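You operate a simulated robot arm through the tools that you are given. There is no shell and no other tool.

You are at the controls of a simulated two-armed robot. One attempt, no reset.

Task
Fetch the gold spring clip from the drawer under the jig and tie a two-loop bow on it.
Fine: shut the drawer; leave bow and bobbin in the jig and the blue pegs at M. Where these are worked on the way, their far stop is far enough and under half their travel is too little: drawer under the bow jig.

It is judged by the outcome, as a careful person would: the job done as asked, and still so three seconds after it is handed in. It fails if anything else is knocked over, pushed out of place, dropped, spilled or broken.

Robot
Two 7-joint arms with fingered hands on one trunk, on a base that drives. Base frame: it is fixed to the floor where the robot stands at the start and does not move with it; the origin is under the middle of the robot, x ahead of it, y to its left, z up. Readings come in mm, rad, newtons and seconds.
The left shoulder is at the start at [30, 119, 1094], the right one opposite. With the tool pointing down near the work surface each hand reaches from about 100 to 760 mm from the robot's upright axis, wherever it stands, measured 20 degrees to its own side. Places, roughly: drawer under the bow jig [-800, -2800, 800]; gold spring clip, silver spring clip, white spring [-750, -2750, 750]; left blue jig peg [-700, -2800, 1000]; red bobbin (6x6x8 cm) [-600, -2800, 1000]; right blue jig peg [-800, -2700, 1000]; steel square in the middle of the bow jig [-800, -2800, 900]. Payload 3.8 kg a hand.
The tool frame of a hand sits at the grasp point between the pads (the TCP): z along the fingers, y along the line on which they close. The tips reach 25 mm beyond it. The gripper opens to 88 mm. The gripper's body begins 29 mm behind the TCP. The gripper is a hand of 4 fingers: y runs from the thumb to the fingers, the wrist lies at [-13, -106, -174] in the tool frame, and closing takes about 1.5 s.
Orientation is that of the tool frame in the base frame, as a unit quaternion [x, y, z, w]. With the fingers straight down and the wrist toward the robot, the tool's x, y and z point along [0, 1, 0], [1, 0, 0] and [0, 0, -1] of the base frame.

Tools
- The arms move only by the tool servo_tool. It takes "left_increments", "right_increments" or both (then of equal length, played together; a hand with none holds still); each is one flat list of numbers, 7 for each row, row after row: the finger opening in mm, from 0 to 88, then the shift along the base's x, y, z in mm, then the turn, a rotation vector about the base's x, y, z in rad. In form: [jaw, dx, dy, dz, wx, wy, wz, jaw, dx, dy, dz, wx, wy, wz, ...]. A call has 1 to 20 rows; each row is the pose to reach, as a shift and turn from the pose commanded when the call began. Rows are played at 5 a second. More than 50 mm and 0.15 rad between two rows, or a gripper value outside its range, and nothing of the call is played. A pose out of reach is approached as far as the arm can. The call stops where the force on the tool passes 90 N (or 10 N more than at its start, if that is more) or the arm is blocked; 0.2 s more then pass. The fingers move at their own pace (about 153 mm/s each) and stop on an object; they squeeze with about 29 N. The grip force told is the motor's: it shows also when the fingers shut on nothing. Time passes only in rows, and 0.2 s behind the last, so rows that repeat a pose let the fingers close. It gives the time, the measured TCP pose, the force on the tool (base axes), the opening and the grip force at its end, in the units of the frame above (readings bear some noise), with the torque about the TCP (base axes, N m) and any sound that the robot's microphone picked up.
- Cameras (640 x 400 px; columns grow to the right, rows downward): "scene" is now at [59.9, 11.7, 1645.3]; the picture's right is [0.16, -0.99, 0.00], its down [-0.71, -0.12, -0.69] and it looks along [0.68, 0.11, -0.72] (base axes); focal length 247 px, centre (320, 200). "left" rides on the left gripper at [-64, -83, -98] in its tool frame; the picture's right is [-0.62, -0.37, 0.69], its down [0.71, -0.63, 0.30] and it looks along [0.32, 0.68, 0.65] (tool axes); focal length 265 px, centre (320, 200). "right" rides on the right gripper at [64, -83, -98] in its tool frame; the picture's right is [-0.62, 0.37, -0.69], its down [-0.71, -0.63, 0.30] and it looks along [-0.32, 0.68, 0.65] (tool axes); focal length 265 px, centre (320, 200). There is no depth. A picture from a camera that has moved, and an enlarged one, comes with that camera's place and axes in the base frame and with its lens.
- capture(camera): a new picture of that camera. The clock stands still meanwhile.
- slide_trunk(by): slides the trunk up (or, below 0, down) by that many mm; the arms and the scene camera ride with it, the base frame stays. It gives what a move gives, with no picture.
- steer(legs): drives the robot by 1 to 6 legs, each [ahead, left, turn to the left] in mm, mm and rad, along the robot's own axes; the way and the turn of a leg run together, so that a leg with both is an arc; at most 1500 mm and 3.142 rad a leg. The arms and the cameras ride along, it lands a little off, and it stops where it bumps. It gives what a move gives.
- grasp_type(shape, hand): the hand has 4 fingers and takes this shape, open, in about a second: jaw (thumb against the fingers, like two jaws); tri (thumb and two fingers); tip (a fingertip pinch); poke (one finger out to press); point (the index stretched); flat (the hand flat); cup (the hand cupped); fist (a fist). The gripper value then closes the fingers along that shape, each until it touches; the sizes above hold for jaw. It gives what a move gives, with no picture.
- aim_head(pan, tilt): turns the head with the scene camera to pan (to the left, within 2.094 rad either way) and tilt (down, from -0.506 to 1.204), counted from straight ahead of the robot. It gives what a move gives.
- close_up(camera, box): a new picture of the part [left, top, right, bottom] of that camera's present view, enlarged. The clock stands still meanwhile.
- close_job(): hands the job in; it is judged then, once.

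Places have to be worked out from the pictures, the camera data and where the tool is seen. Open the grippers and draw the arms clear of the work before you hand the job in, unless the task says otherwise.

The tools are called after ">>>" as a command line: name --argument value ..., lists and objects as JSON in quotes. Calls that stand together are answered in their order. servo_tool: Moves the arms, as the interface text tells. Its arguments: {"type":"object","properties":{"left_increments":{"type":"array"},"right_increments":{"type":"array"}},"required":[]} The other tools are called the same way: slide_trunk (by) slides the trunk up or down; grasp_type (shape, hand) gives the hand a shape; steer (legs) drives the base; aim_head (pan, tilt) turns the head that bears the scene camera; capture (camera) takes a picture; close_up (camera, box) takes an enlarged picture of a part of a camera's view; close_job () hands the job in.

At the start:

```text
clock: 0.0
left_ee_pos: [567.5, 226.2, 1008.0]
left_tool_rot: [0.707, 0.707, -0.001, 0.0]
left_ft_force: [0.1, 0.5, -0.1]
left_ft_torque: [0.0, 0.02, 0.0]
left_finger_gap: 87.7
left_grasp_force: 0.1
left_shape: jaw
right_ee_pos: [552.6, -220.0, 1072.6]
right_tool_rot: [0.707, 0.707, 0.001, 0.0]
right_ft_force: [0.1, -0.5, 0.6]
right_ft_torque: [-0.01, -0.03, 0.0]
right_finger_gap: 87.7
right_grasp_force: 0.1
right_shape: jaw
trunk travel left (down, up): [-250.0, 340.0]
robot x, y, heading: [2.8, -0.2, -0.002]
head pan, tilt: [0.166, 0.803]
```

scene: 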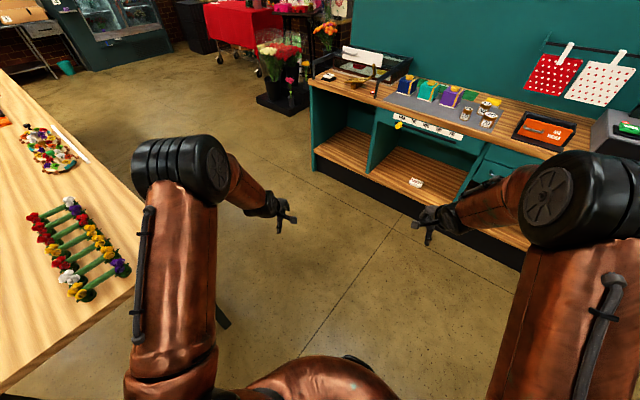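
right: 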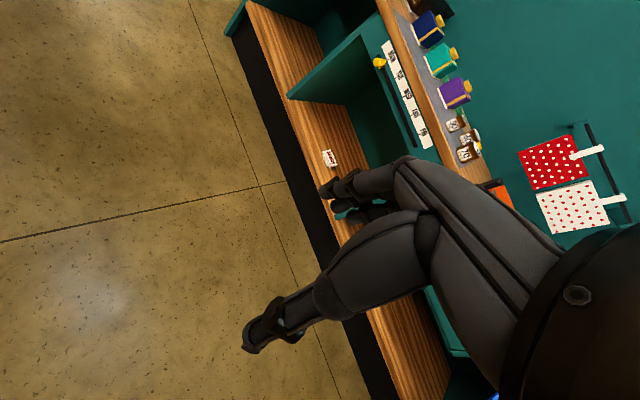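
left: 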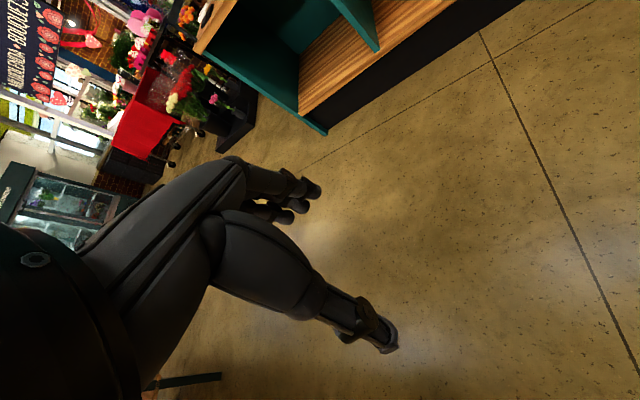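

I begin by looking toward the bow jig, which should lie at about -1.85 rad from straight ahead, before driving anywhere.

>>> aim_head --pan -1.85 --tilt 0.35

>>> capture --camera "scene"

```text
clock: 1.9
left_ee_pos: [568.3, 226.5, 1008.5]
left_tool_rot: [0.707, 0.707, 0.0, 0.0]
left_ft_force: [-0.5, -0.1, 0.3]
left_ft_torque: [-0.01, 0.02, 0.01]
left_finger_gap: 87.5
left_grasp_force: 0.1
left_shape: jaw
right_ee_pos: [551.9, -220.0, 1071.4]
right_tool_rot: [0.706, 0.708, 0.0, -0.001]
right_ft_force: [-0.4, -0.1, 0.1]
right_ft_torque: [0.0, 0.03, -0.02]
right_finger_gap: 87.7
right_grasp_force: 0.1
right_shape: jaw
trunk travel left (down, up): [-250.0, 340.0]
robot x, y, heading: [-1.4, 0.1, -0.003]
head pan, tilt: [-1.85, 0.351]
```

```text
taken
camera scene: at [-45.0, -91.1, 1685.3], right [-0.96, 0.28, 0.0], down [0.09, 0.33, -0.94], along [-0.26, -0.9, -0.34], focal length 247 px, centre (320, 200)
```

scene: 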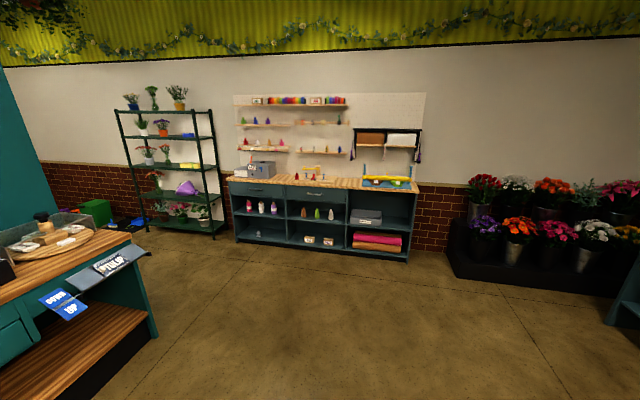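

The ribbon cabinet against the far wall looks like the jig's place. I enlarge it for detail.

>>> close_up --camera "scene" --box '[220, 85, 430, 265]'

>>> close_up --camera "scene" --box '[270, 150, 370, 215]'

```text
2.22 times, centred on (325, 175) of scene
camera zoom: at [-45.0, -91.1, 1685.3], right [-0.96, 0.28, 0.0], down [0.09, 0.33, -0.94], along [-0.26, -0.9, -0.34], focal length 549 px, centre (309, 256)
```

zoom: 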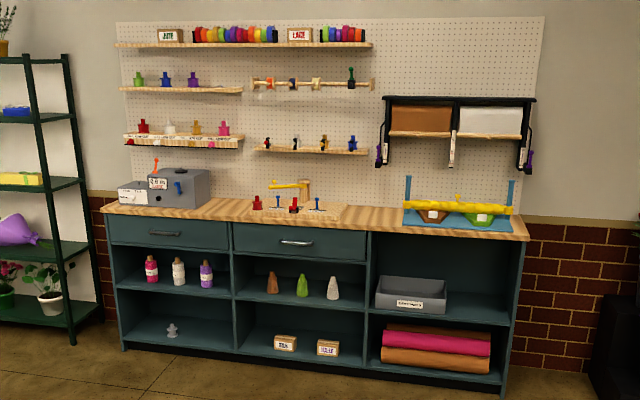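

```text
6.15 times, centred on (320, 182) of scene
camera zoom: at [-45.0, -91.1, 1685.3], right [-0.96, 0.28, 0.0], down [0.09, 0.33, -0.94], along [-0.26, -0.9, -0.34], focal length 1521 px, centre (320, 308)
```

zoom: 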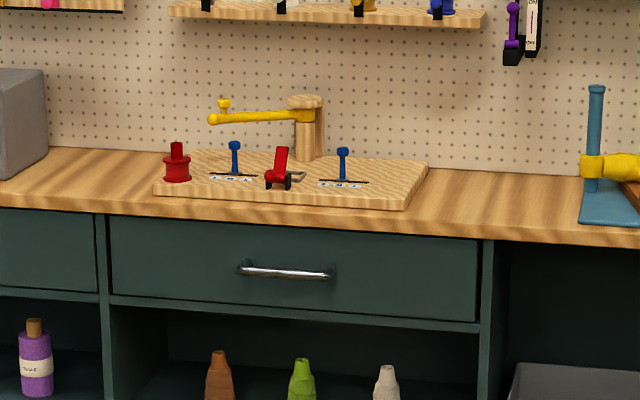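

The cabinet front runs obliquely (its normal is roughly toward heading -2.09). There is clear floor between, so I turn in place and drive to about 1 m in front of the jig, then look again.

>>> steer --legs '[[0, 0, -2.09], [700, 390, 0], [800, 380, 0]]'

>>> aim_head --pan 0.0 --tilt 0.65

>>> capture --camera "scene"

```text
clock: 15.5
left_ee_pos: [-161.4, -2286.8, 1007.9]
left_tool_rot: [0.966, -0.258, 0.0, 0.0]
left_ft_force: [0.4, -0.3, 0.2]
left_ft_torque: [-0.04, 0.02, 0.05]
left_finger_gap: 87.4
left_grasp_force: 0.1
left_shape: jaw
right_ee_pos: [-540.3, -2052.1, 1071.4]
right_tool_rot: [0.966, -0.258, 0.0, 0.0]
right_ft_force: [0.0, -1.0, 0.0]
right_ft_torque: [0.01, 0.01, 0.0]
right_finger_gap: 87.5
right_grasp_force: 0.1
right_shape: jaw
trunk travel left (down, up): [-250.0, 340.0]
robot x, y, heading: [-72.2, -1682.9, -2.092]
head pan, tilt: [-1.85, 0.351]
```

```text
clock: 17.3
left_ee_pos: [-160.7, -2286.4, 1009.5]
left_tool_rot: [0.966, -0.259, -0.001, 0.0]
left_ft_force: [0.8, 0.7, -0.6]
left_ft_torque: [0.04, -0.02, 0.01]
left_finger_gap: 87.4
left_grasp_force: 0.1
left_shape: jaw
right_ee_pos: [-538.7, -2051.2, 1071.0]
right_tool_rot: [0.966, -0.258, 0.0, 0.0]
right_ft_force: [-0.2, -0.3, -0.6]
right_ft_torque: [-0.01, -0.01, -0.01]
right_finger_gap: 87.4
right_grasp_force: 0.1
right_shape: jaw
trunk travel left (down, up): [-250.0, 340.0]
robot x, y, heading: [-73.3, -1682.8, -2.089]
head pan, tilt: [0.0, 0.649]
```

```text
taken
camera scene: at [-106.7, -1741.8, 1658.2], right [-0.87, 0.5, 0.0], down [0.3, 0.52, -0.8], along [-0.4, -0.69, -0.6], focal length 247 px, centre (320, 200)
```

scene: 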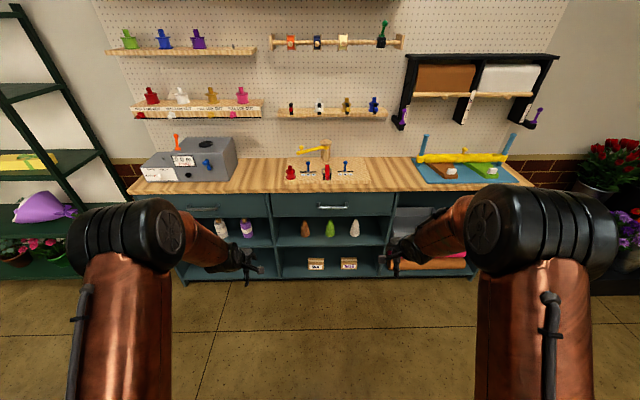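

I'm straight in front of the cabinet. I enlarge the jig and the drawer to understand the mechanism.

>>> close_up --camera "scene" --box '[270, 130, 380, 200]'

>>> close_up --camera "scene" --box '[120, 90, 420, 275]'

```text
5.71 times, centred on (325, 165) of scene
camera zoom: at [-106.7, -1741.8, 1658.2], right [-0.87, 0.5, 0.0], down [0.3, 0.52, -0.8], along [-0.4, -0.69, -0.6], focal length 1413 px, centre (291, 400)
```

zoom: 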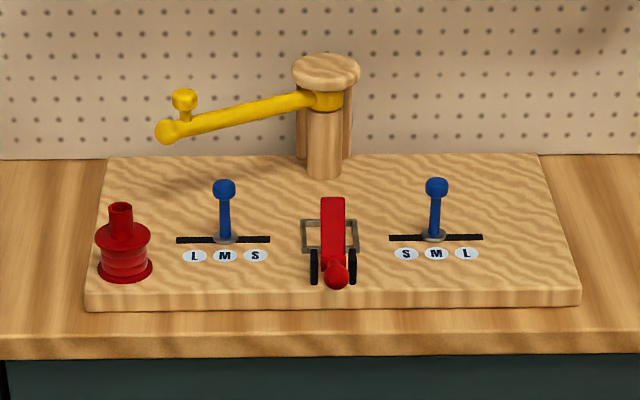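

```text
2.13 times, centred on (270, 182) of scene
camera zoom: at [-106.7, -1741.8, 1658.2], right [-0.87, 0.5, 0.0], down [0.3, 0.52, -0.8], along [-0.4, -0.69, -0.6], focal length 527 px, centre (427, 237)
```

zoom: 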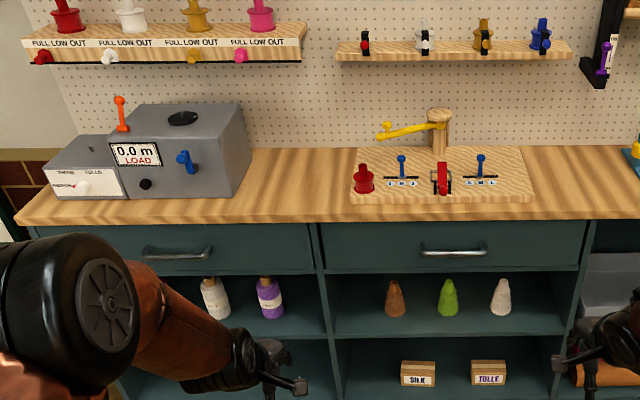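

The jig holds a red bobbin, two blue pegs at M, a steel square, a red toggle lever and a yellow swing arm. I drive closer to see better, with the hands staying above counter height.

>>> steer --legs '[[480, 0, 0]]'

>>> aim_head --pan 0.0 --tilt 0.8

>>> capture --camera "scene"

>>> capture --camera "left"

>>> capture --camera "right"

```text
clock: 20.2
left_ee_pos: [-398.8, -2702.7, 1008.4]
left_tool_rot: [0.966, -0.258, 0.001, -0.001]
left_ft_force: [0.5, -1.0, -0.5]
left_ft_torque: [0.0, 0.01, 0.02]
left_finger_gap: 87.6
left_grasp_force: 0.1
left_shape: jaw
right_ee_pos: [-778.7, -2465.1, 1072.8]
right_tool_rot: [0.966, -0.259, -0.001, 0.0]
right_ft_force: [0.1, -0.2, -0.1]
right_ft_torque: [0.01, 0.02, 0.0]
right_finger_gap: 87.6
right_grasp_force: 0.0
right_shape: jaw
trunk travel left (down, up): [-250.0, 340.0]
robot x, y, heading: [-312.2, -2099.5, -2.094]
head pan, tilt: [0.0, 0.649]
```

```text
clock: 20.9
left_ee_pos: [-401.5, -2702.7, 1008.8]
left_tool_rot: [0.966, -0.258, 0.0, 0.001]
left_ft_force: [0.5, 1.1, -0.2]
left_ft_torque: [-0.03, 0.01, 0.0]
left_finger_gap: 87.8
left_grasp_force: 0.0
left_shape: jaw
right_ee_pos: [-778.3, -2465.9, 1072.6]
right_tool_rot: [0.966, -0.259, 0.0, 0.0]
right_ft_force: [0.2, 0.3, 0.3]
right_ft_torque: [0.02, 0.03, -0.02]
right_finger_gap: 87.8
right_grasp_force: 0.2
right_shape: jaw
trunk travel left (down, up): [-250.0, 340.0]
robot x, y, heading: [-312.2, -2094.5, -2.088]
head pan, tilt: [0.0, 0.799]
```

```text
taken
camera scene: at [-342.7, -2151.7, 1645.7], right [-0.87, 0.5, 0.0], down [0.36, 0.62, -0.7], along [-0.35, -0.6, -0.72], focal length 247 px, centre (320, 200)
```

scene: 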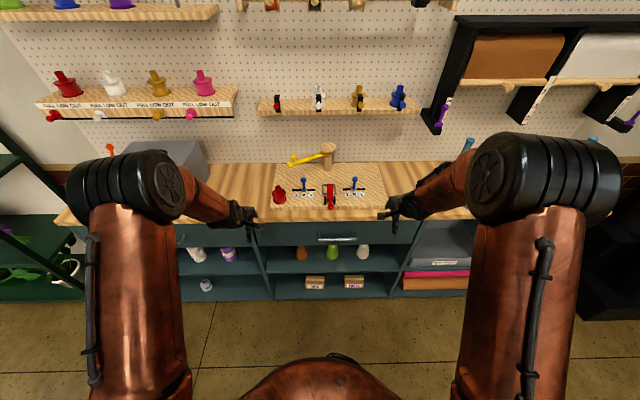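

```text
taken
camera left: at [-414.6, -2598.7, 1106.4], right [-0.35, 0.63, -0.69], down [0.93, 0.19, -0.3], along [-0.06, -0.75, -0.65], focal length 265 px, centre (320, 200)
```

left: 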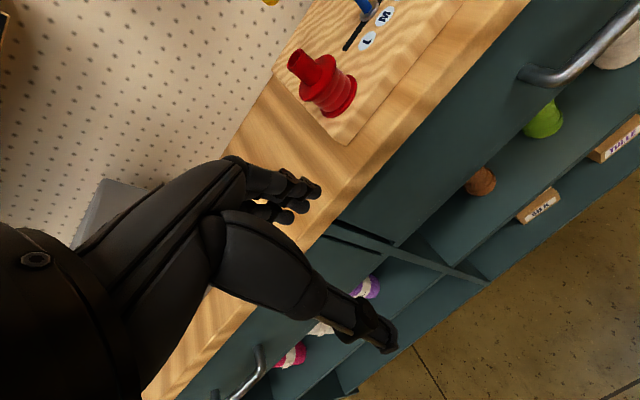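

```text
taken
camera right: at [-682.0, -2425.0, 1171.4], right [-0.72, -0.01, 0.69], down [-0.3, 0.9, -0.3], along [-0.62, -0.43, -0.65], focal length 265 px, centre (320, 200)
```

right: 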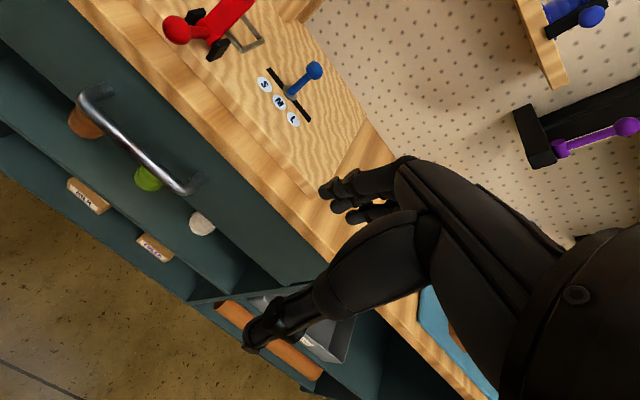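

>>> close_up --camera "scene" --box '[260, 130, 400, 250]'

>>> close_up --camera "right" --box '[150, 0, 350, 130]'

>>> close_up --camera "left" --box '[250, 0, 450, 130]'

```text
3.33 times, centred on (330, 190) of scene
camera zoom: at [-342.7, -2151.7, 1645.7], right [-0.87, 0.5, 0.0], down [0.36, 0.62, -0.7], along [-0.35, -0.6, -0.72], focal length 824 px, centre (287, 233)
```

zoom: 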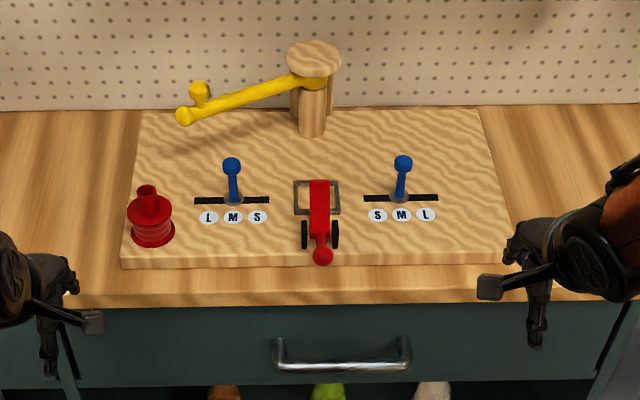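

```text
3.08 times, centred on (250, 65) of right
camera zoom: at [-682.0, -2425.0, 1171.4], right [-0.72, -0.01, 0.69], down [-0.3, 0.9, -0.3], along [-0.62, -0.43, -0.65], focal length 817 px, centre (535, 615)
```

zoom: 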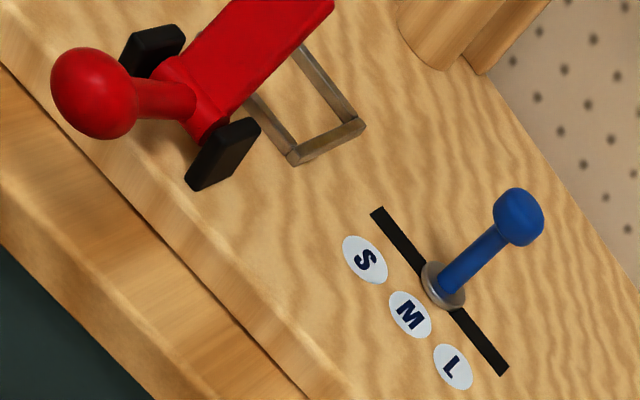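

```text
3.08 times, centred on (350, 65) of left
camera zoom: at [-414.6, -2598.7, 1106.4], right [-0.35, 0.63, -0.69], down [0.93, 0.19, -0.3], along [-0.06, -0.75, -0.65], focal length 817 px, centre (228, 615)
```

zoom: 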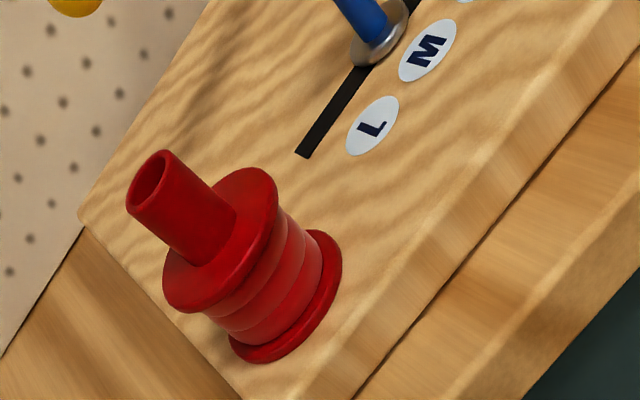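

From these views I place the board top at z≈907, the steel square about 850 ahead of the robot axis, and the drawer handle bar near (-704, -2653, 787). I back off 150 mm for drawer clearance and lower the trunk to get a flatter view of the lever and swing arm.

>>> steer --legs '[[-150, 0, 0]]'

>>> slide_trunk --by -200

>>> aim_head --pan 0.0 --tilt 0.5

>>> capture --camera "scene"

>>> close_up --camera "scene" --box '[270, 155, 380, 225]'

```text
clock: 22.2
left_ee_pos: [-324.5, -2569.4, 1008.3]
left_tool_rot: [0.966, -0.258, 0.0, 0.0]
left_ft_force: [-0.7, 0.3, 0.1]
left_ft_torque: [-0.02, -0.01, 0.03]
left_finger_gap: 87.4
left_grasp_force: 0.1
left_shape: jaw
right_ee_pos: [-704.0, -2332.8, 1072.2]
right_tool_rot: [0.966, -0.259, 0.0, 0.001]
right_ft_force: [0.8, 1.2, 0.4]
right_ft_torque: [0.0, 0.0, -0.03]
right_finger_gap: 87.4
right_grasp_force: 0.1
right_shape: jaw
trunk travel left (down, up): [-250.0, 340.0]
robot x, y, heading: [-235.7, -1966.1, -2.096]
head pan, tilt: [0.0, 0.799]
```

```text
clock: 24.4
left_ee_pos: [-324.8, -2571.2, 809.1]
left_tool_rot: [0.966, -0.26, 0.0, 0.0]
left_ft_force: [0.7, -1.2, -0.5]
left_ft_torque: [-0.02, -0.01, -0.01]
left_finger_gap: 87.4
left_grasp_force: 0.0
left_shape: jaw
right_ee_pos: [-703.2, -2334.2, 872.4]
right_tool_rot: [0.966, -0.259, 0.0, 0.0]
right_ft_force: [0.7, -0.7, -0.2]
right_ft_torque: [0.02, 0.01, -0.01]
right_finger_gap: 87.3
right_grasp_force: 0.1
right_shape: jaw
trunk travel left (down, up): [-50.0, 540.0]
robot x, y, heading: [-233.5, -1966.8, -2.095]
head pan, tilt: [0.0, 0.799]
```

```text
clock: 25.2
left_ee_pos: [-325.2, -2570.8, 807.9]
left_tool_rot: [0.966, -0.259, 0.0, -0.001]
left_ft_force: [-0.5, 0.4, -0.5]
left_ft_torque: [-0.02, 0.01, -0.02]
left_finger_gap: 87.4
left_grasp_force: 0.1
left_shape: jaw
right_ee_pos: [-702.9, -2333.1, 872.3]
right_tool_rot: [0.966, -0.259, 0.001, 0.001]
right_ft_force: [0.0, 0.0, -0.4]
right_ft_torque: [0.01, -0.02, -0.04]
right_finger_gap: 87.7
right_grasp_force: 0.0
right_shape: jaw
trunk travel left (down, up): [-50.0, 540.0]
robot x, y, heading: [-237.9, -1968.3, -2.096]
head pan, tilt: [0.0, 0.499]
```

```text
taken
camera scene: at [-272.3, -2029.7, 1471.5], right [-0.87, 0.5, 0.0], down [0.24, 0.42, -0.88], along [-0.44, -0.76, -0.48], focal length 247 px, centre (320, 200)
```

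scene: 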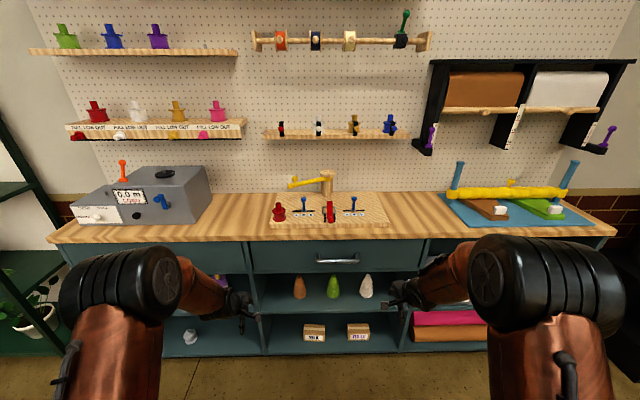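

```text
5.71 times, centred on (325, 190) of scene
camera zoom: at [-272.3, -2029.7, 1471.5], right [-0.87, 0.5, 0.0], down [0.24, 0.42, -0.88], along [-0.44, -0.76, -0.48], focal length 1413 px, centre (291, 257)
```

zoom: 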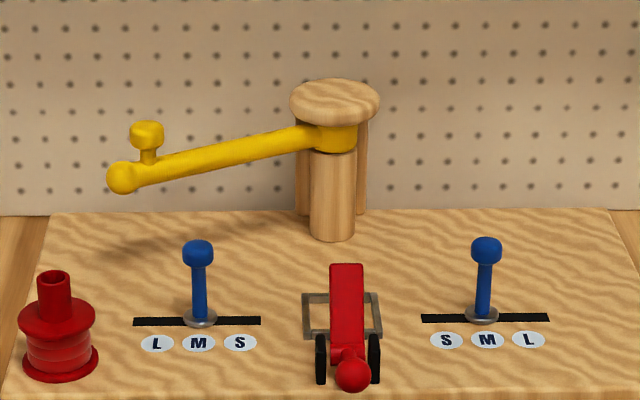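

The red lever is an open toggle clamp: its bar stands nearly upright and its ball handle points toward me. The yellow arm sweeps over both pegs, so I'd expect to seat the clip, swing the arm, then clamp. I look closely at the drawer handle now.

>>> close_up --camera "scene" --box '[240, 225, 440, 350]'

>>> capture --camera "right"

>>> capture --camera "left"

```text
3.20 times, centred on (340, 288) of scene
camera zoom: at [-272.3, -2029.7, 1471.5], right [-0.87, 0.5, 0.0], down [0.24, 0.42, -0.88], along [-0.44, -0.76, -0.48], focal length 791 px, centre (256, -80)
```

zoom: 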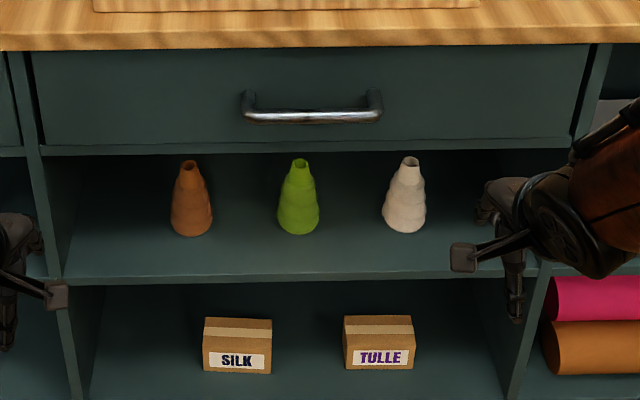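

```text
taken
camera right: at [-606.7, -2293.8, 971.3], right [-0.72, -0.01, 0.69], down [-0.3, 0.9, -0.3], along [-0.62, -0.43, -0.65], focal length 265 px, centre (320, 200)
```

right: 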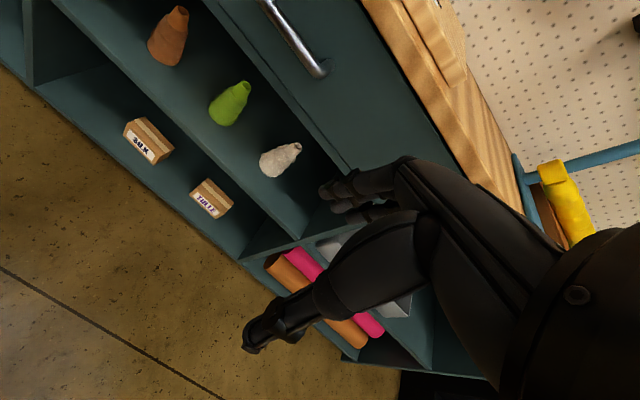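

```text
taken
camera left: at [-339.5, -2467.8, 906.3], right [-0.35, 0.63, -0.69], down [0.93, 0.19, -0.3], along [-0.06, -0.75, -0.65], focal length 265 px, centre (320, 200)
```

left: 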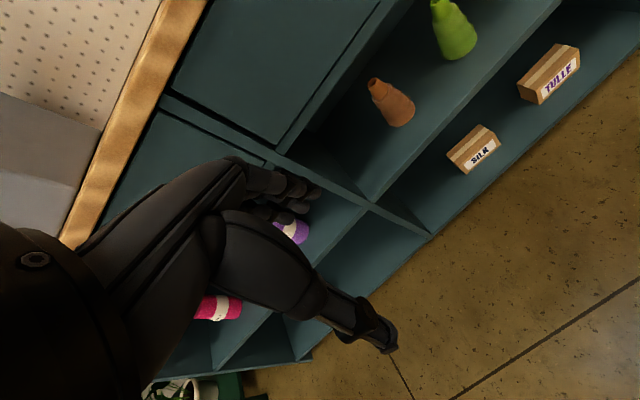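

Handle bar: centre about Fw=2628 (along the robot's heading), world ≈(-697, -2631, 800), ~170 mm long, standing ~43 mm off the face. I drive 100 mm closer, then turn the right hand to point forward in front of the handle.

>>> steer --legs '[[100, 0, 0]]'

>>> servo_tool --right_increments '[80, 0, 0, -5, -0.124, 0.071, 0, 80, 5, -5, -10, -0.248, 0.142, 0, 80, 5, -10, -20, -0.371, 0.214, 0, 80, 5, -10, -30, -0.495, 0.285, 0, 80, 10, -15, -40, -0.619, 0.356, 0, 80, 20, -20, -50, -0.743, 0.427, 0, 80, 35, -25, -60, -0.867, 0.498, 0, 80, 50, -30, -66, -0.99, 0.57, 0, 80, 70, -40, -72, -1.114, 0.641, 0, 80, 90, -50, -72, -1.238, 0.712, 0, 80, 105, -55, -72, -1.362, 0.783, 0]'

>>> capture --camera "right"

>>> aim_head --pan 0.0 --tilt 0.9

>>> capture --camera "scene"

```text
clock: 26.4
left_ee_pos: [-374.7, -2659.2, 807.3]
left_tool_rot: [0.966, -0.258, 0.0, -0.001]
left_ft_force: [0.9, -1.2, -0.6]
left_ft_torque: [0.0, 0.01, 0.01]
left_finger_gap: 87.4
left_grasp_force: 0.2
left_shape: jaw
right_ee_pos: [-754.5, -2421.7, 871.9]
right_tool_rot: [0.966, -0.258, 0.0, -0.001]
right_ft_force: [-0.9, 0.1, -0.7]
right_ft_torque: [-0.01, -0.02, 0.01]
right_finger_gap: 88.0
right_grasp_force: 0.2
right_shape: jaw
trunk travel left (down, up): [-50.0, 540.0]
robot x, y, heading: [-284.9, -2055.7, -2.089]
head pan, tilt: [0.0, 0.499]
```

```text
clock: 28.8
left_ee_pos: [-375.5, -2657.2, 808.0]
left_tool_rot: [0.966, -0.259, 0.0, 0.001]
left_ft_force: [-0.5, -1.1, -0.1]
left_ft_torque: [0.0, -0.04, 0.03]
left_finger_gap: 88.0
left_grasp_force: 0.0
left_shape: jaw
right_ee_pos: [-649.9, -2476.3, 801.2]
right_tool_rot: [0.682, -0.183, -0.183, 0.684]
right_ft_force: [0.0, 0.0, -0.4]
right_ft_torque: [-0.02, -0.03, 0.03]
right_finger_gap: 80.2
right_grasp_force: 0.1
right_shape: jaw
trunk travel left (down, up): [-50.0, 540.0]
robot x, y, heading: [-287.0, -2053.2, -2.097]
head pan, tilt: [0.0, 0.499]
```

```text
taken
camera right: at [-545.4, -2423.0, 717.1], right [-0.19, 0.91, 0.37], down [-0.77, 0.09, -0.63], along [-0.61, -0.4, 0.69], focal length 265 px, centre (320, 200)
```

right: 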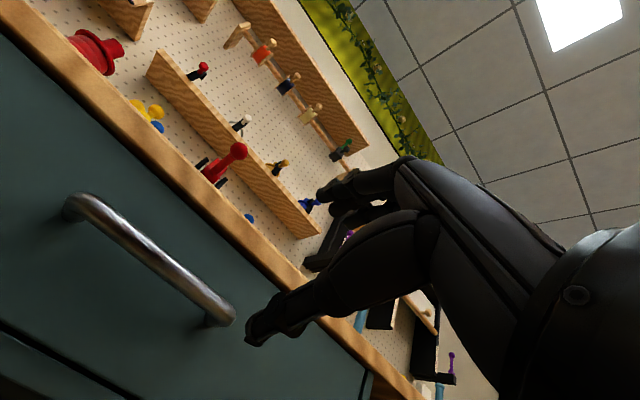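

```text
clock: 29.6
left_ee_pos: [-374.3, -2657.8, 808.3]
left_tool_rot: [0.966, -0.258, 0.0, 0.001]
left_ft_force: [0.4, -0.9, -0.3]
left_ft_torque: [-0.02, -0.02, 0.01]
left_finger_gap: 87.6
left_grasp_force: 0.0
left_shape: jaw
right_ee_pos: [-648.8, -2475.9, 800.1]
right_tool_rot: [0.683, -0.184, -0.182, 0.683]
right_ft_force: [-0.1, -0.2, 0.1]
right_ft_torque: [-0.03, -0.01, -0.01]
right_finger_gap: 80.4
right_grasp_force: 0.0
right_shape: jaw
trunk travel left (down, up): [-50.0, 540.0]
robot x, y, heading: [-285.4, -2054.5, -2.093]
head pan, tilt: [0.0, 0.901]
```

```text
taken
camera scene: at [-315.0, -2103.7, 1437.8], right [-0.87, 0.5, 0.0], down [0.39, 0.68, -0.62], along [-0.31, -0.54, -0.78], focal length 247 px, centre (320, 200)
```

scene: 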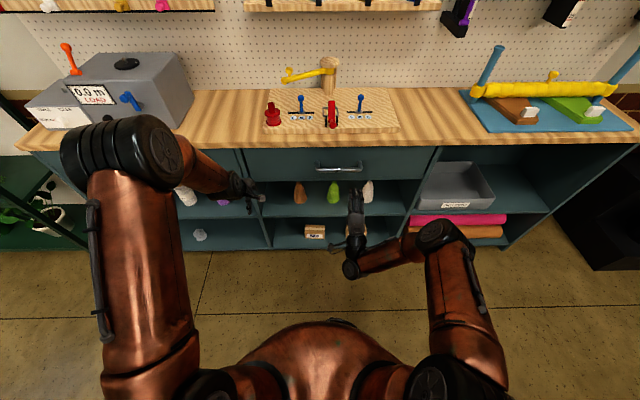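

The hand points forward as intended. I enlarge the handle and hand in the scene view to fix their relation before closing in.

>>> close_up --camera "scene" --box '[290, 140, 410, 215]'

>>> close_up --camera "right" --box '[30, 160, 290, 360]'

```text
5.33 times, centred on (350, 178) of scene
camera zoom: at [-315.0, -2103.7, 1437.8], right [-0.87, 0.5, 0.0], down [0.39, 0.68, -0.62], along [-0.31, -0.54, -0.78], focal length 1318 px, centre (160, 320)
```

zoom: 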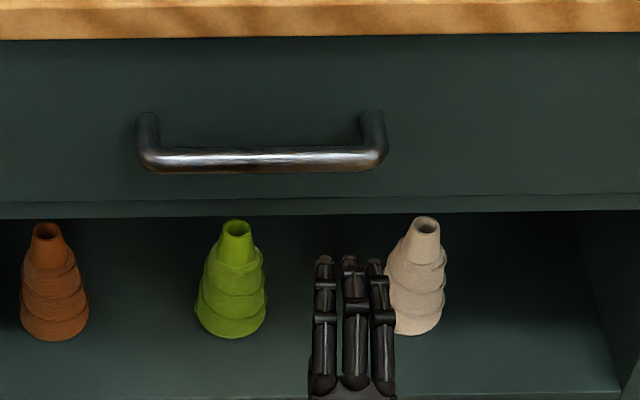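

```text
2.00 times, centred on (160, 260) of right
camera zoom: at [-544.7, -2422.8, 717.2], right [-0.19, 0.91, 0.37], down [-0.77, 0.09, -0.63], along [-0.61, -0.41, 0.68], focal length 531 px, centre (640, 80)
```

zoom: 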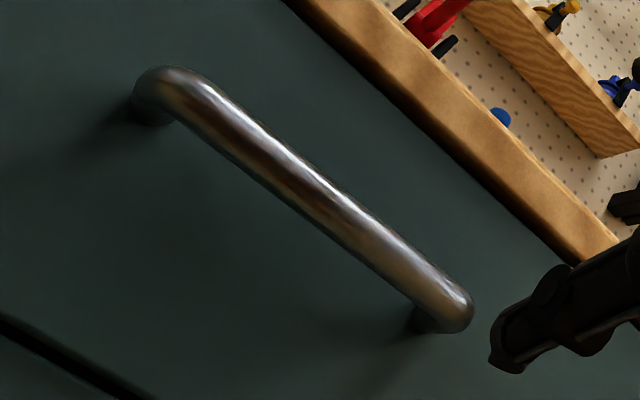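

Combining the views, the bar is at Fw≈2635, z≈790, and my hand is 160 mm short of it. I advance with the jaws straddling the bar, then check before closing.

>>> servo_tool --right_increments '[80, 10, -27, -3, 0, 0, 0, 80, -3, -55, -6, 0, 0, 0, 80, -18, -90, -8, 0, 0, 0, 80, -34, -125, -8, 0, 0, 0, 80, -48, -152, -8, 0, 0, 0, 80, -48, -152, -8, 0, 0, 0]'

>>> capture --camera "right"

>>> close_up --camera "scene" --box '[290, 140, 410, 215]'

```text
clock: 31.0
left_ee_pos: [-375.1, -2659.0, 808.2]
left_tool_rot: [0.966, -0.259, 0.0, 0.0]
left_ft_force: [-1.0, 0.6, 0.9]
left_ft_torque: [0.0, 0.0, 0.02]
left_finger_gap: 87.7
left_grasp_force: 0.0
left_shape: jaw
right_ee_pos: [-695.4, -2629.9, 791.5]
right_tool_rot: [0.684, -0.182, -0.181, 0.683]
right_ft_force: [0.3, -0.4, 0.4]
right_ft_torque: [0.02, 0.03, -0.01]
right_finger_gap: 80.4
right_grasp_force: 0.1
right_shape: jaw
trunk travel left (down, up): [-50.0, 540.0]
robot x, y, heading: [-284.0, -2049.8, -2.093]
head pan, tilt: [0.0, 0.901]
```

```text
taken
camera right: at [-591.2, -2575.4, 709.4], right [-0.19, 0.91, 0.37], down [-0.77, 0.09, -0.63], along [-0.61, -0.41, 0.68], focal length 265 px, centre (320, 200)
```

right: 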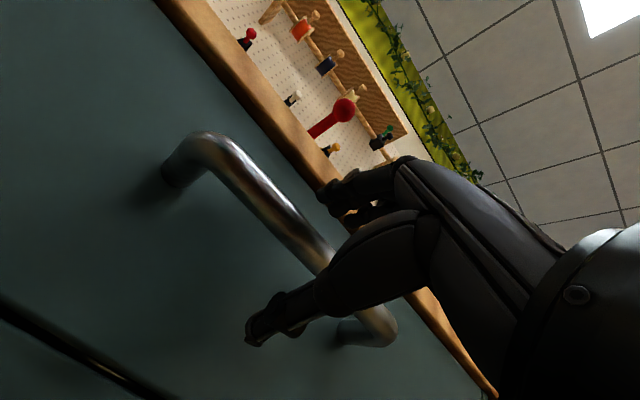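

```text
5.33 times, centred on (350, 178) of scene
camera zoom: at [-315.1, -2103.7, 1437.7], right [-0.87, 0.5, 0.0], down [0.39, 0.68, -0.62], along [-0.31, -0.54, -0.78], focal length 1318 px, centre (160, 320)
```

zoom: 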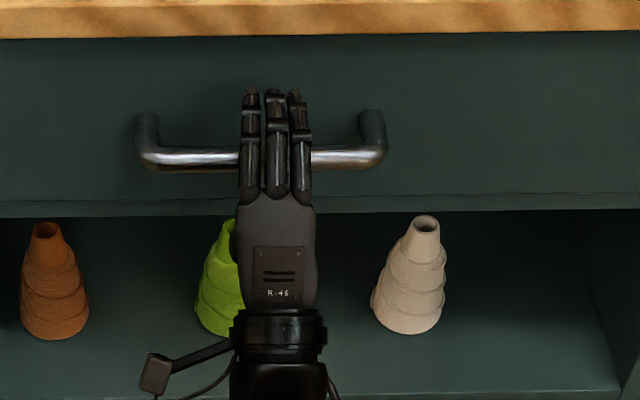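

The fingers are over the bar and the thumb beneath it. I close the hand on the bar.

>>> servo_tool --right_increments '[40, 0, 0, 0, 0, 0, 0, 20, 0, 0, 0, 0, 0, 0, 0, 0, 0, 0, 0, 0, 0, 0, 0, 0, 0, 0, 0, 0, 0, 0, 0, 0, 0, 0, 0, 0, 0, 0, 0, 0, 0, 0, 0, 0, 0, 0, 0, 0, 0, 0, 0, 0, 0, 0, 0, 0]'

>>> close_up --camera "scene" --box '[290, 140, 410, 215]'

```text
clock: 32.8
left_ee_pos: [-375.2, -2658.8, 808.0]
left_tool_rot: [0.966, -0.258, 0.001, -0.001]
left_ft_force: [0.6, 0.2, 0.1]
left_ft_torque: [0.01, 0.0, -0.01]
left_finger_gap: 87.4
left_grasp_force: 0.0
left_shape: jaw
right_ee_pos: [-694.8, -2629.5, 790.7]
right_tool_rot: [0.685, -0.182, -0.181, 0.682]
right_ft_force: [1.0, 0.1, -11.2]
right_ft_torque: [-0.05, -0.02, 0.0]
right_finger_gap: 8.4
right_grasp_force: 29.7
right_shape: jaw
trunk travel left (down, up): [-50.0, 540.0]
robot x, y, heading: [-290.1, -2051.3, -2.096]
head pan, tilt: [0.0, 0.901]
```

```text
5.33 times, centred on (350, 178) of scene
camera zoom: at [-315.7, -2105.0, 1437.6], right [-0.87, 0.5, 0.0], down [0.39, 0.68, -0.62], along [-0.31, -0.54, -0.78], focal length 1318 px, centre (160, 320)
```

zoom: 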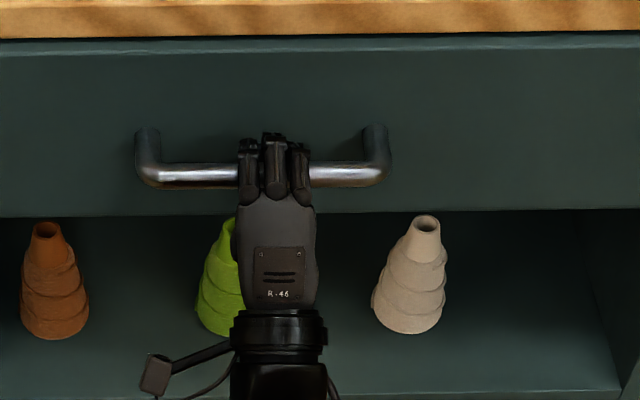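

I have the bar (gap 8 mm, 30 N), and the drawer already gave slightly. I pull it straight back toward me by about 280 mm.

>>> servo_tool --right_increments '[0, 7, 12.1, 0, 0, 0, 0, 0, 14, 24.3, 0, 0, 0, 0, 0, 20.9, 36.4, 0, 0, 0, 0, 0, 27.9, 48.5, 0, 0, 0, 0, 0, 34.9, 60.7, 0, 0, 0, 0, 0, 41.9, 72.8, 0, 0, 0, 0, 0, 48.9, 85, 0, 0, 0, 0, 0, 55.8, 97.1, 0, 0, 0, 0, 0, 62.8, 109.2, 0, 0, 0, 0, 0, 69.8, 121.4, 0, 0, 0, 0, 0, 76.8, 133.5, 0, 0, 0, 0, 0, 83.7, 145.6, 0, 0, 0, 0, 0, 90.7, 157.8, 0, 0, 0, 0, 0, 97.7, 169.9, 0, 0, 0, 0, 0, 104.7, 182, 0, 0, 0, 0, 0, 111.7, 194.2, 0, 0, 0, 0, 0, 118.6, 206.3, 0, 0, 0, 0, 0, 125.6, 218.5, 0, 0, 0, 0, 0, 132.6, 230.6, 0, 0, 0, 0, 0, 139.6, 242.7, 0, 0, 0, 0]'

>>> capture --camera "scene"

```text
clock: 37.0
left_ee_pos: [-374.9, -2659.0, 807.9]
left_tool_rot: [0.966, -0.258, 0.0, 0.0]
left_ft_force: [-0.1, -0.2, -0.1]
left_ft_torque: [0.03, -0.04, -0.02]
left_finger_gap: 87.6
left_grasp_force: 0.1
left_shape: jaw
right_ee_pos: [-557.9, -2385.8, 791.5]
right_tool_rot: [0.683, -0.183, -0.183, 0.684]
right_ft_force: [0.0, 0.5, 0.3]
right_ft_torque: [0.01, 0.02, -0.01]
right_finger_gap: 6.1
right_grasp_force: 28.8
right_shape: jaw
trunk travel left (down, up): [-50.0, 540.0]
robot x, y, heading: [-286.1, -2053.7, -2.094]
head pan, tilt: [0.0, 0.901]
```

```text
taken
camera scene: at [-314.9, -2103.5, 1437.7], right [-0.87, 0.5, 0.0], down [0.39, 0.68, -0.62], along [-0.31, -0.54, -0.78], focal length 247 px, centre (320, 200)
```

scene: 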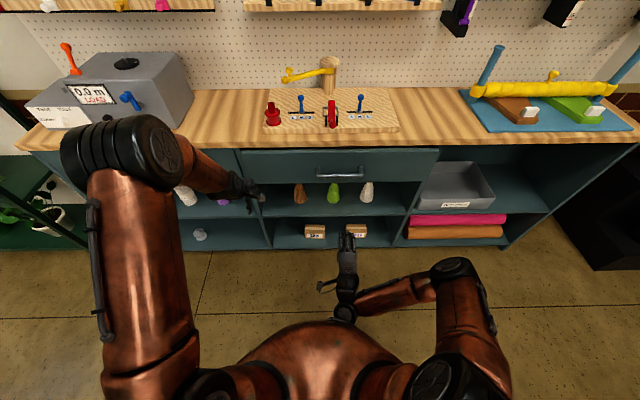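

The hand slipped off the bar early, and the drawer came out only a little. I look closely at where the handle is now.

>>> close_up --camera "scene" --box '[230, 130, 450, 260]'

>>> capture --camera "right"

```text
2.91 times, centred on (340, 195) of scene
camera zoom: at [-314.9, -2103.5, 1437.7], right [-0.87, 0.5, 0.0], down [0.39, 0.68, -0.62], along [-0.31, -0.54, -0.78], focal length 719 px, centre (262, 214)
```

zoom: 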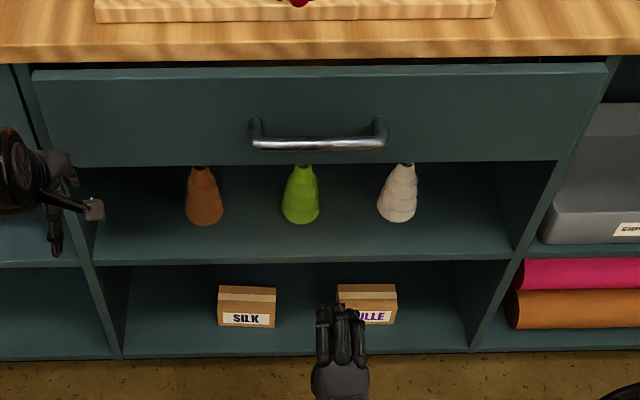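

```text
taken
camera right: at [-452.5, -2332.4, 709.6], right [-0.19, 0.91, 0.37], down [-0.77, 0.09, -0.63], along [-0.61, -0.4, 0.68], focal length 265 px, centre (320, 200)
```

right: 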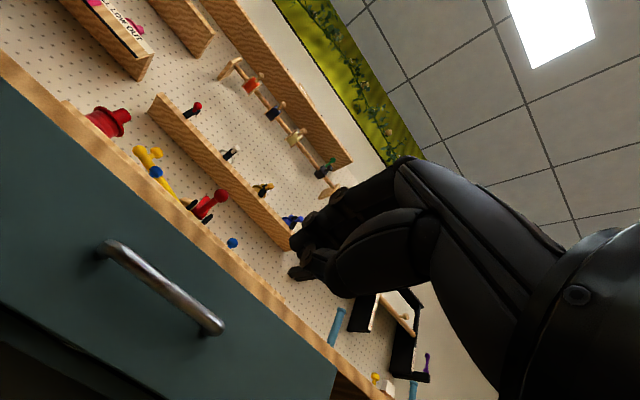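

The bar sat near the fingertips (TCP ~11 mm short) and slipped; the drawer is now ~32 mm open with the bar at about Fw 2605, z 788. I reopen, tilt the hand down 0.35 rad so the fingers hook behind the bar, and approach again deeper.

>>> servo_tool --right_increments '[46, -5, -9, 0, 0.1, -0.058, 0, 46, -15, -26, 0, 0.2, -0.116, 0, 46, -30, -52, 0, 0.303, -0.174, 0, 46, -45, -78, 0, 0.303, -0.174, 0, 46, -60, -104, 0, 0.303, -0.174, 0, 46, -75, -130, 0, 0.303, -0.174, 0, 46, -90, -156, 0, 0.303, -0.174, 0, 46, -103, -178, 0, 0.303, -0.174, 0, 46, -103, -178, 0, 0.303, -0.174, 0]'

>>> capture --camera "right"

>>> close_up --camera "scene" --box '[290, 140, 410, 215]'

```text
clock: 39.0
left_ee_pos: [-375.3, -2658.7, 808.7]
left_tool_rot: [0.966, -0.258, 0.0, -0.001]
left_ft_force: [0.6, 0.3, -0.2]
left_ft_torque: [-0.01, 0.02, 0.02]
left_finger_gap: 87.5
left_grasp_force: 0.0
left_shape: jaw
right_ee_pos: [-660.2, -2564.2, 792.0]
right_tool_rot: [0.791, -0.212, -0.148, 0.555]
right_ft_force: [0.3, -0.4, 0.1]
right_ft_torque: [0.01, 0.05, 0.01]
right_finger_gap: 45.9
right_grasp_force: 0.1
right_shape: jaw
trunk travel left (down, up): [-50.0, 540.0]
robot x, y, heading: [-285.9, -2054.7, -2.09]
head pan, tilt: [0.0, 0.901]
```

```text
taken
camera right: at [-544.8, -2492.2, 748.4], right [-0.28, 0.76, 0.58], down [-0.65, 0.3, -0.7], along [-0.7, -0.57, 0.42], focal length 265 px, centre (320, 200)
```

right: 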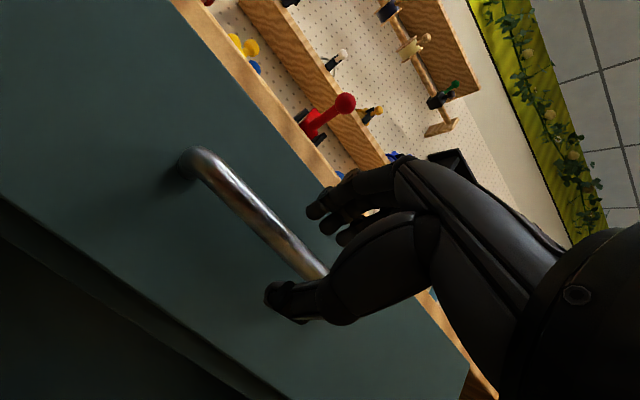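

```text
5.33 times, centred on (350, 178) of scene
camera zoom: at [-315.0, -2103.6, 1437.7], right [-0.87, 0.5, 0.0], down [0.39, 0.68, -0.62], along [-0.31, -0.54, -0.78], focal length 1318 px, centre (160, 320)
```

zoom: 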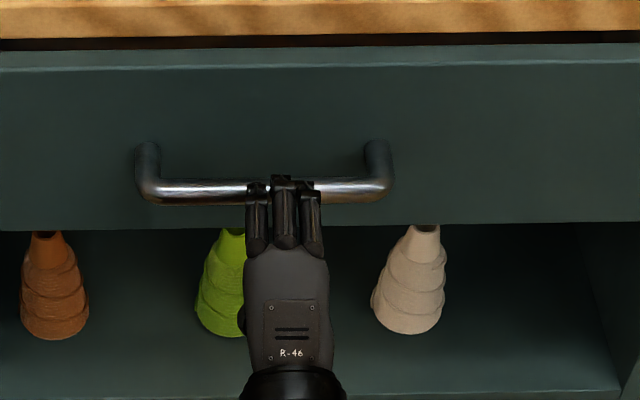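

The fingertips are at the bar's near edge, slightly above it, with the thumb below. I advance ~59 mm so the bar sits deep in the hand, then close.

>>> servo_tool --right_increments '[46, -7, -13, -2, 0, 0, 0, 46, -15, -26, -4, 0, 0, 0, 46, -22, -38, -5, 0, 0, 0, 46, -29, -51, -6, 0, 0, 0, 46, -29, -51, -6, 0, 0, 0]'

>>> capture --camera "right"

>>> close_up --camera "scene" --box '[290, 140, 410, 215]'

```text
clock: 40.2
left_ee_pos: [-374.7, -2659.6, 808.1]
left_tool_rot: [0.966, -0.259, 0.0, 0.0]
left_ft_force: [0.3, 0.4, -1.0]
left_ft_torque: [-0.02, 0.01, 0.01]
left_finger_gap: 87.3
left_grasp_force: 0.1
left_shape: jaw
right_ee_pos: [-690.0, -2615.4, 786.0]
right_tool_rot: [0.791, -0.212, -0.148, 0.554]
right_ft_force: [-0.3, 0.1, 0.3]
right_ft_torque: [-0.01, -0.03, 0.02]
right_finger_gap: 45.7
right_grasp_force: 0.1
right_shape: jaw
trunk travel left (down, up): [-50.0, 540.0]
robot x, y, heading: [-290.0, -2054.9, -2.095]
head pan, tilt: [0.0, 0.901]
```

```text
taken
camera right: at [-573.8, -2542.3, 742.3], right [-0.28, 0.76, 0.58], down [-0.65, 0.3, -0.7], along [-0.7, -0.57, 0.42], focal length 265 px, centre (320, 200)
```

right: 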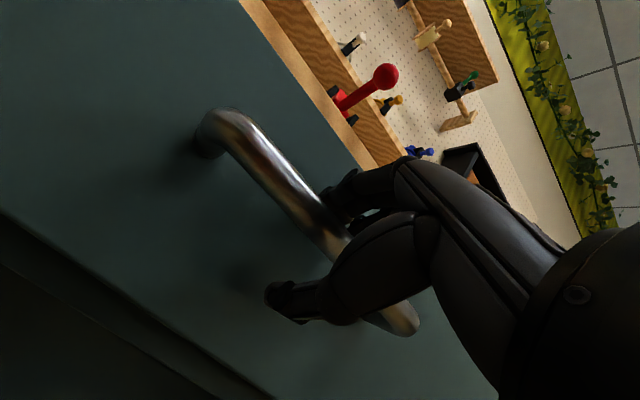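

```text
5.33 times, centred on (350, 178) of scene
camera zoom: at [-315.0, -2103.7, 1437.7], right [-0.87, 0.5, 0.0], down [0.39, 0.68, -0.62], along [-0.31, -0.54, -0.78], focal length 1318 px, centre (160, 320)
```

zoom: 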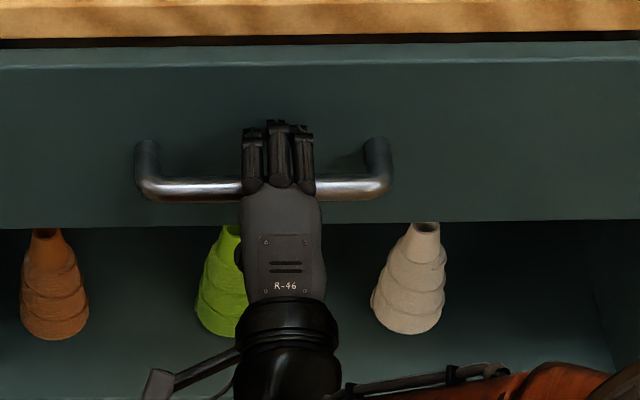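

The fingers reach well past the bar now, with no contact force. I close the hand and start pulling slowly.

>>> servo_tool --right_increments '[10, 0, 0, 0, 0, 0, 0, 0, 0, 0, 0, 0, 0, 0, 0, 0, 0, 0, 0, 0, 0, 0, 0, 0, 0, 0, 0, 0, 0, 0, 0, 0, 0, 0, 0, 0, 0, 0, 0, 0, 0, 0, 0, 0, 0, 0, 0, 0, 0, 0, 0, 0, 0, 0, 0, 0]'

>>> close_up --camera "scene" --box '[290, 140, 410, 215]'

>>> servo_tool --right_increments '[0, 5, 8.7, 0, 0, 0, 0, 0, 10, 17.3, 0, 0, 0, 0, 0, 15, 26, 0, 0, 0, 0, 0, 20, 34.7, 0, 0, 0, 0, 0, 25, 43.3, 0, 0, 0, 0, 0, 30, 52, 0, 0, 0, 0]'

>>> close_up --camera "scene" --box '[270, 130, 430, 230]'

```text
clock: 42.0
left_ee_pos: [-375.1, -2659.4, 808.2]
left_tool_rot: [0.966, -0.258, 0.0, -0.001]
left_ft_force: [0.0, -0.3, -0.1]
left_ft_torque: [0.0, -0.02, 0.01]
left_finger_gap: 87.8
left_grasp_force: 0.1
left_shape: jaw
right_ee_pos: [-688.2, -2614.6, 784.9]
right_tool_rot: [0.792, -0.212, -0.148, 0.554]
right_ft_force: [0.4, 0.8, -6.2]
right_ft_torque: [-0.01, 0.06, 0.03]
right_finger_gap: 0.1
right_grasp_force: 29.3
right_shape: jaw
trunk travel left (down, up): [-50.0, 540.0]
robot x, y, heading: [-285.9, -2057.9, -2.093]
head pan, tilt: [0.0, 0.901]
```

```text
5.33 times, centred on (350, 178) of scene
camera zoom: at [-315.4, -2104.4, 1437.7], right [-0.87, 0.5, 0.0], down [0.39, 0.68, -0.62], along [-0.31, -0.54, -0.78], focal length 1318 px, centre (160, 320)
```

zoom: 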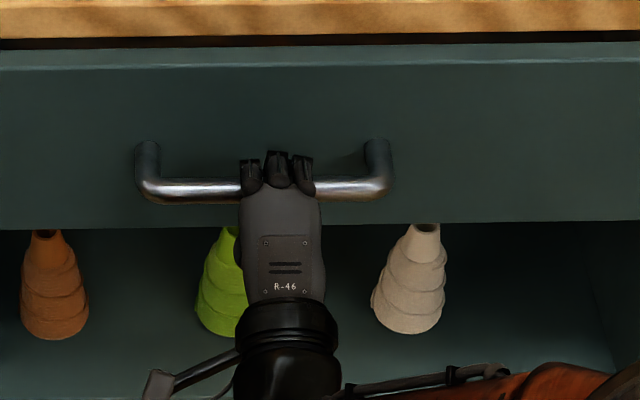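

```text
clock: 43.4
left_ee_pos: [-375.9, -2657.5, 807.1]
left_tool_rot: [0.966, -0.26, 0.001, -0.001]
left_ft_force: [0.0, 0.2, -0.4]
left_ft_torque: [0.0, 0.01, 0.02]
left_finger_gap: 87.7
left_grasp_force: 0.0
left_shape: jaw
right_ee_pos: [-659.9, -2563.6, 785.0]
right_tool_rot: [0.792, -0.211, -0.147, 0.554]
right_ft_force: [-3.0, 1.4, -6.8]
right_ft_torque: [0.02, 0.06, 0.07]
right_finger_gap: 0.1
right_grasp_force: 28.9
right_shape: jaw
trunk travel left (down, up): [-50.0, 540.0]
robot x, y, heading: [-287.9, -2054.4, -2.095]
head pan, tilt: [0.0, 0.901]
```

```text
4.00 times, centred on (350, 180) of scene
camera zoom: at [-315.7, -2104.1, 1437.7], right [-0.87, 0.5, 0.0], down [0.39, 0.68, -0.62], along [-0.31, -0.54, -0.78], focal length 989 px, centre (200, 280)
```

zoom: 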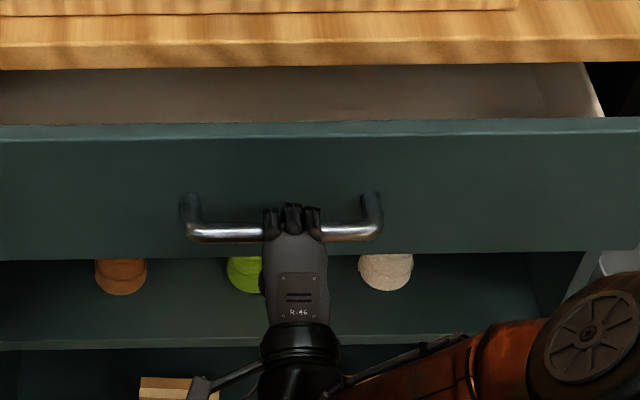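

The fingers are wrapped around the bar and the drawer follows. I keep pulling another 200 mm.

>>> servo_tool --right_increments '[0, 6, 10.4, 0, 0, 0, 0, 0, 12, 20.8, 0, 0, 0, 0, 0, 18, 31.2, 0, 0, 0, 0, 0, 24, 41.6, 0, 0, 0, 0, 0, 30, 52, 0, 0, 0, 0, 0, 36, 62.4, 0, 0, 0, 0, 0, 42, 72.8, 0, 0, 0, 0, 0, 48, 83.2, 0, 0, 0, 0, 0, 54, 93.6, 0, 0, 0, 0, 0, 60, 104, 0, 0, 0, 0, 0, 66, 114.4, 0, 0, 0, 0, 0, 72, 124.8, 0, 0, 0, 0, 0, 78, 135.2, 0, 0, 0, 0, 0, 84, 145.6, 0, 0, 0, 0, 0, 90, 156, 0, 0, 0, 0, 0, 96, 166.4, 0, 0, 0, 0]'

>>> capture --camera "scene"

```text
clock: 44.8
left_ee_pos: [-366.5, -2645.3, 798.3]
left_tool_rot: [0.966, -0.257, 0.004, -0.024]
left_ft_force: [17.1, 38.0, 9.4]
left_ft_torque: [-0.73, 0.3, 0.17]
left_finger_gap: 73.0
left_grasp_force: 0.1
left_shape: jaw
right_ee_pos: [-630.8, -2512.2, 786.6]
right_tool_rot: [0.791, -0.212, -0.153, 0.553]
right_ft_force: [-18.9, -35.2, -12.0]
right_ft_torque: [0.19, -0.04, 0.19]
right_finger_gap: 0.1
right_grasp_force: 29.2
right_shape: jaw
trunk travel left (down, up): [-50.0, 540.0]
robot x, y, heading: [-287.2, -2053.6, -2.094]
head pan, tilt: [0.0, 0.901]
stopped in row 6 (left hand): the force on the tool passed its limit at 95 N (the readings are from after the stop); the commanded pose is now the measured one
```

```text
taken
camera scene: at [-315.3, -2103.7, 1437.7], right [-0.87, 0.49, 0.0], down [0.39, 0.68, -0.62], along [-0.31, -0.54, -0.78], focal length 247 px, centre (320, 200)
```

scene: 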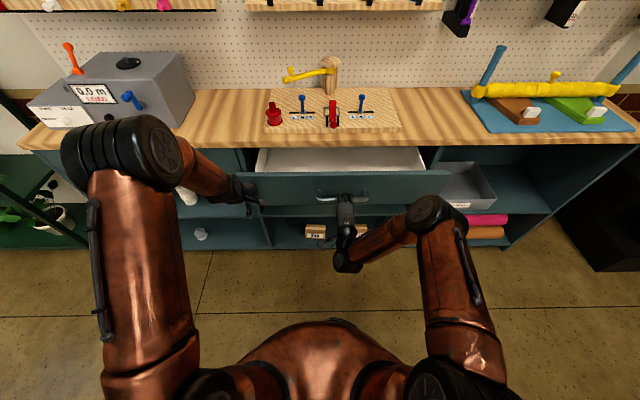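

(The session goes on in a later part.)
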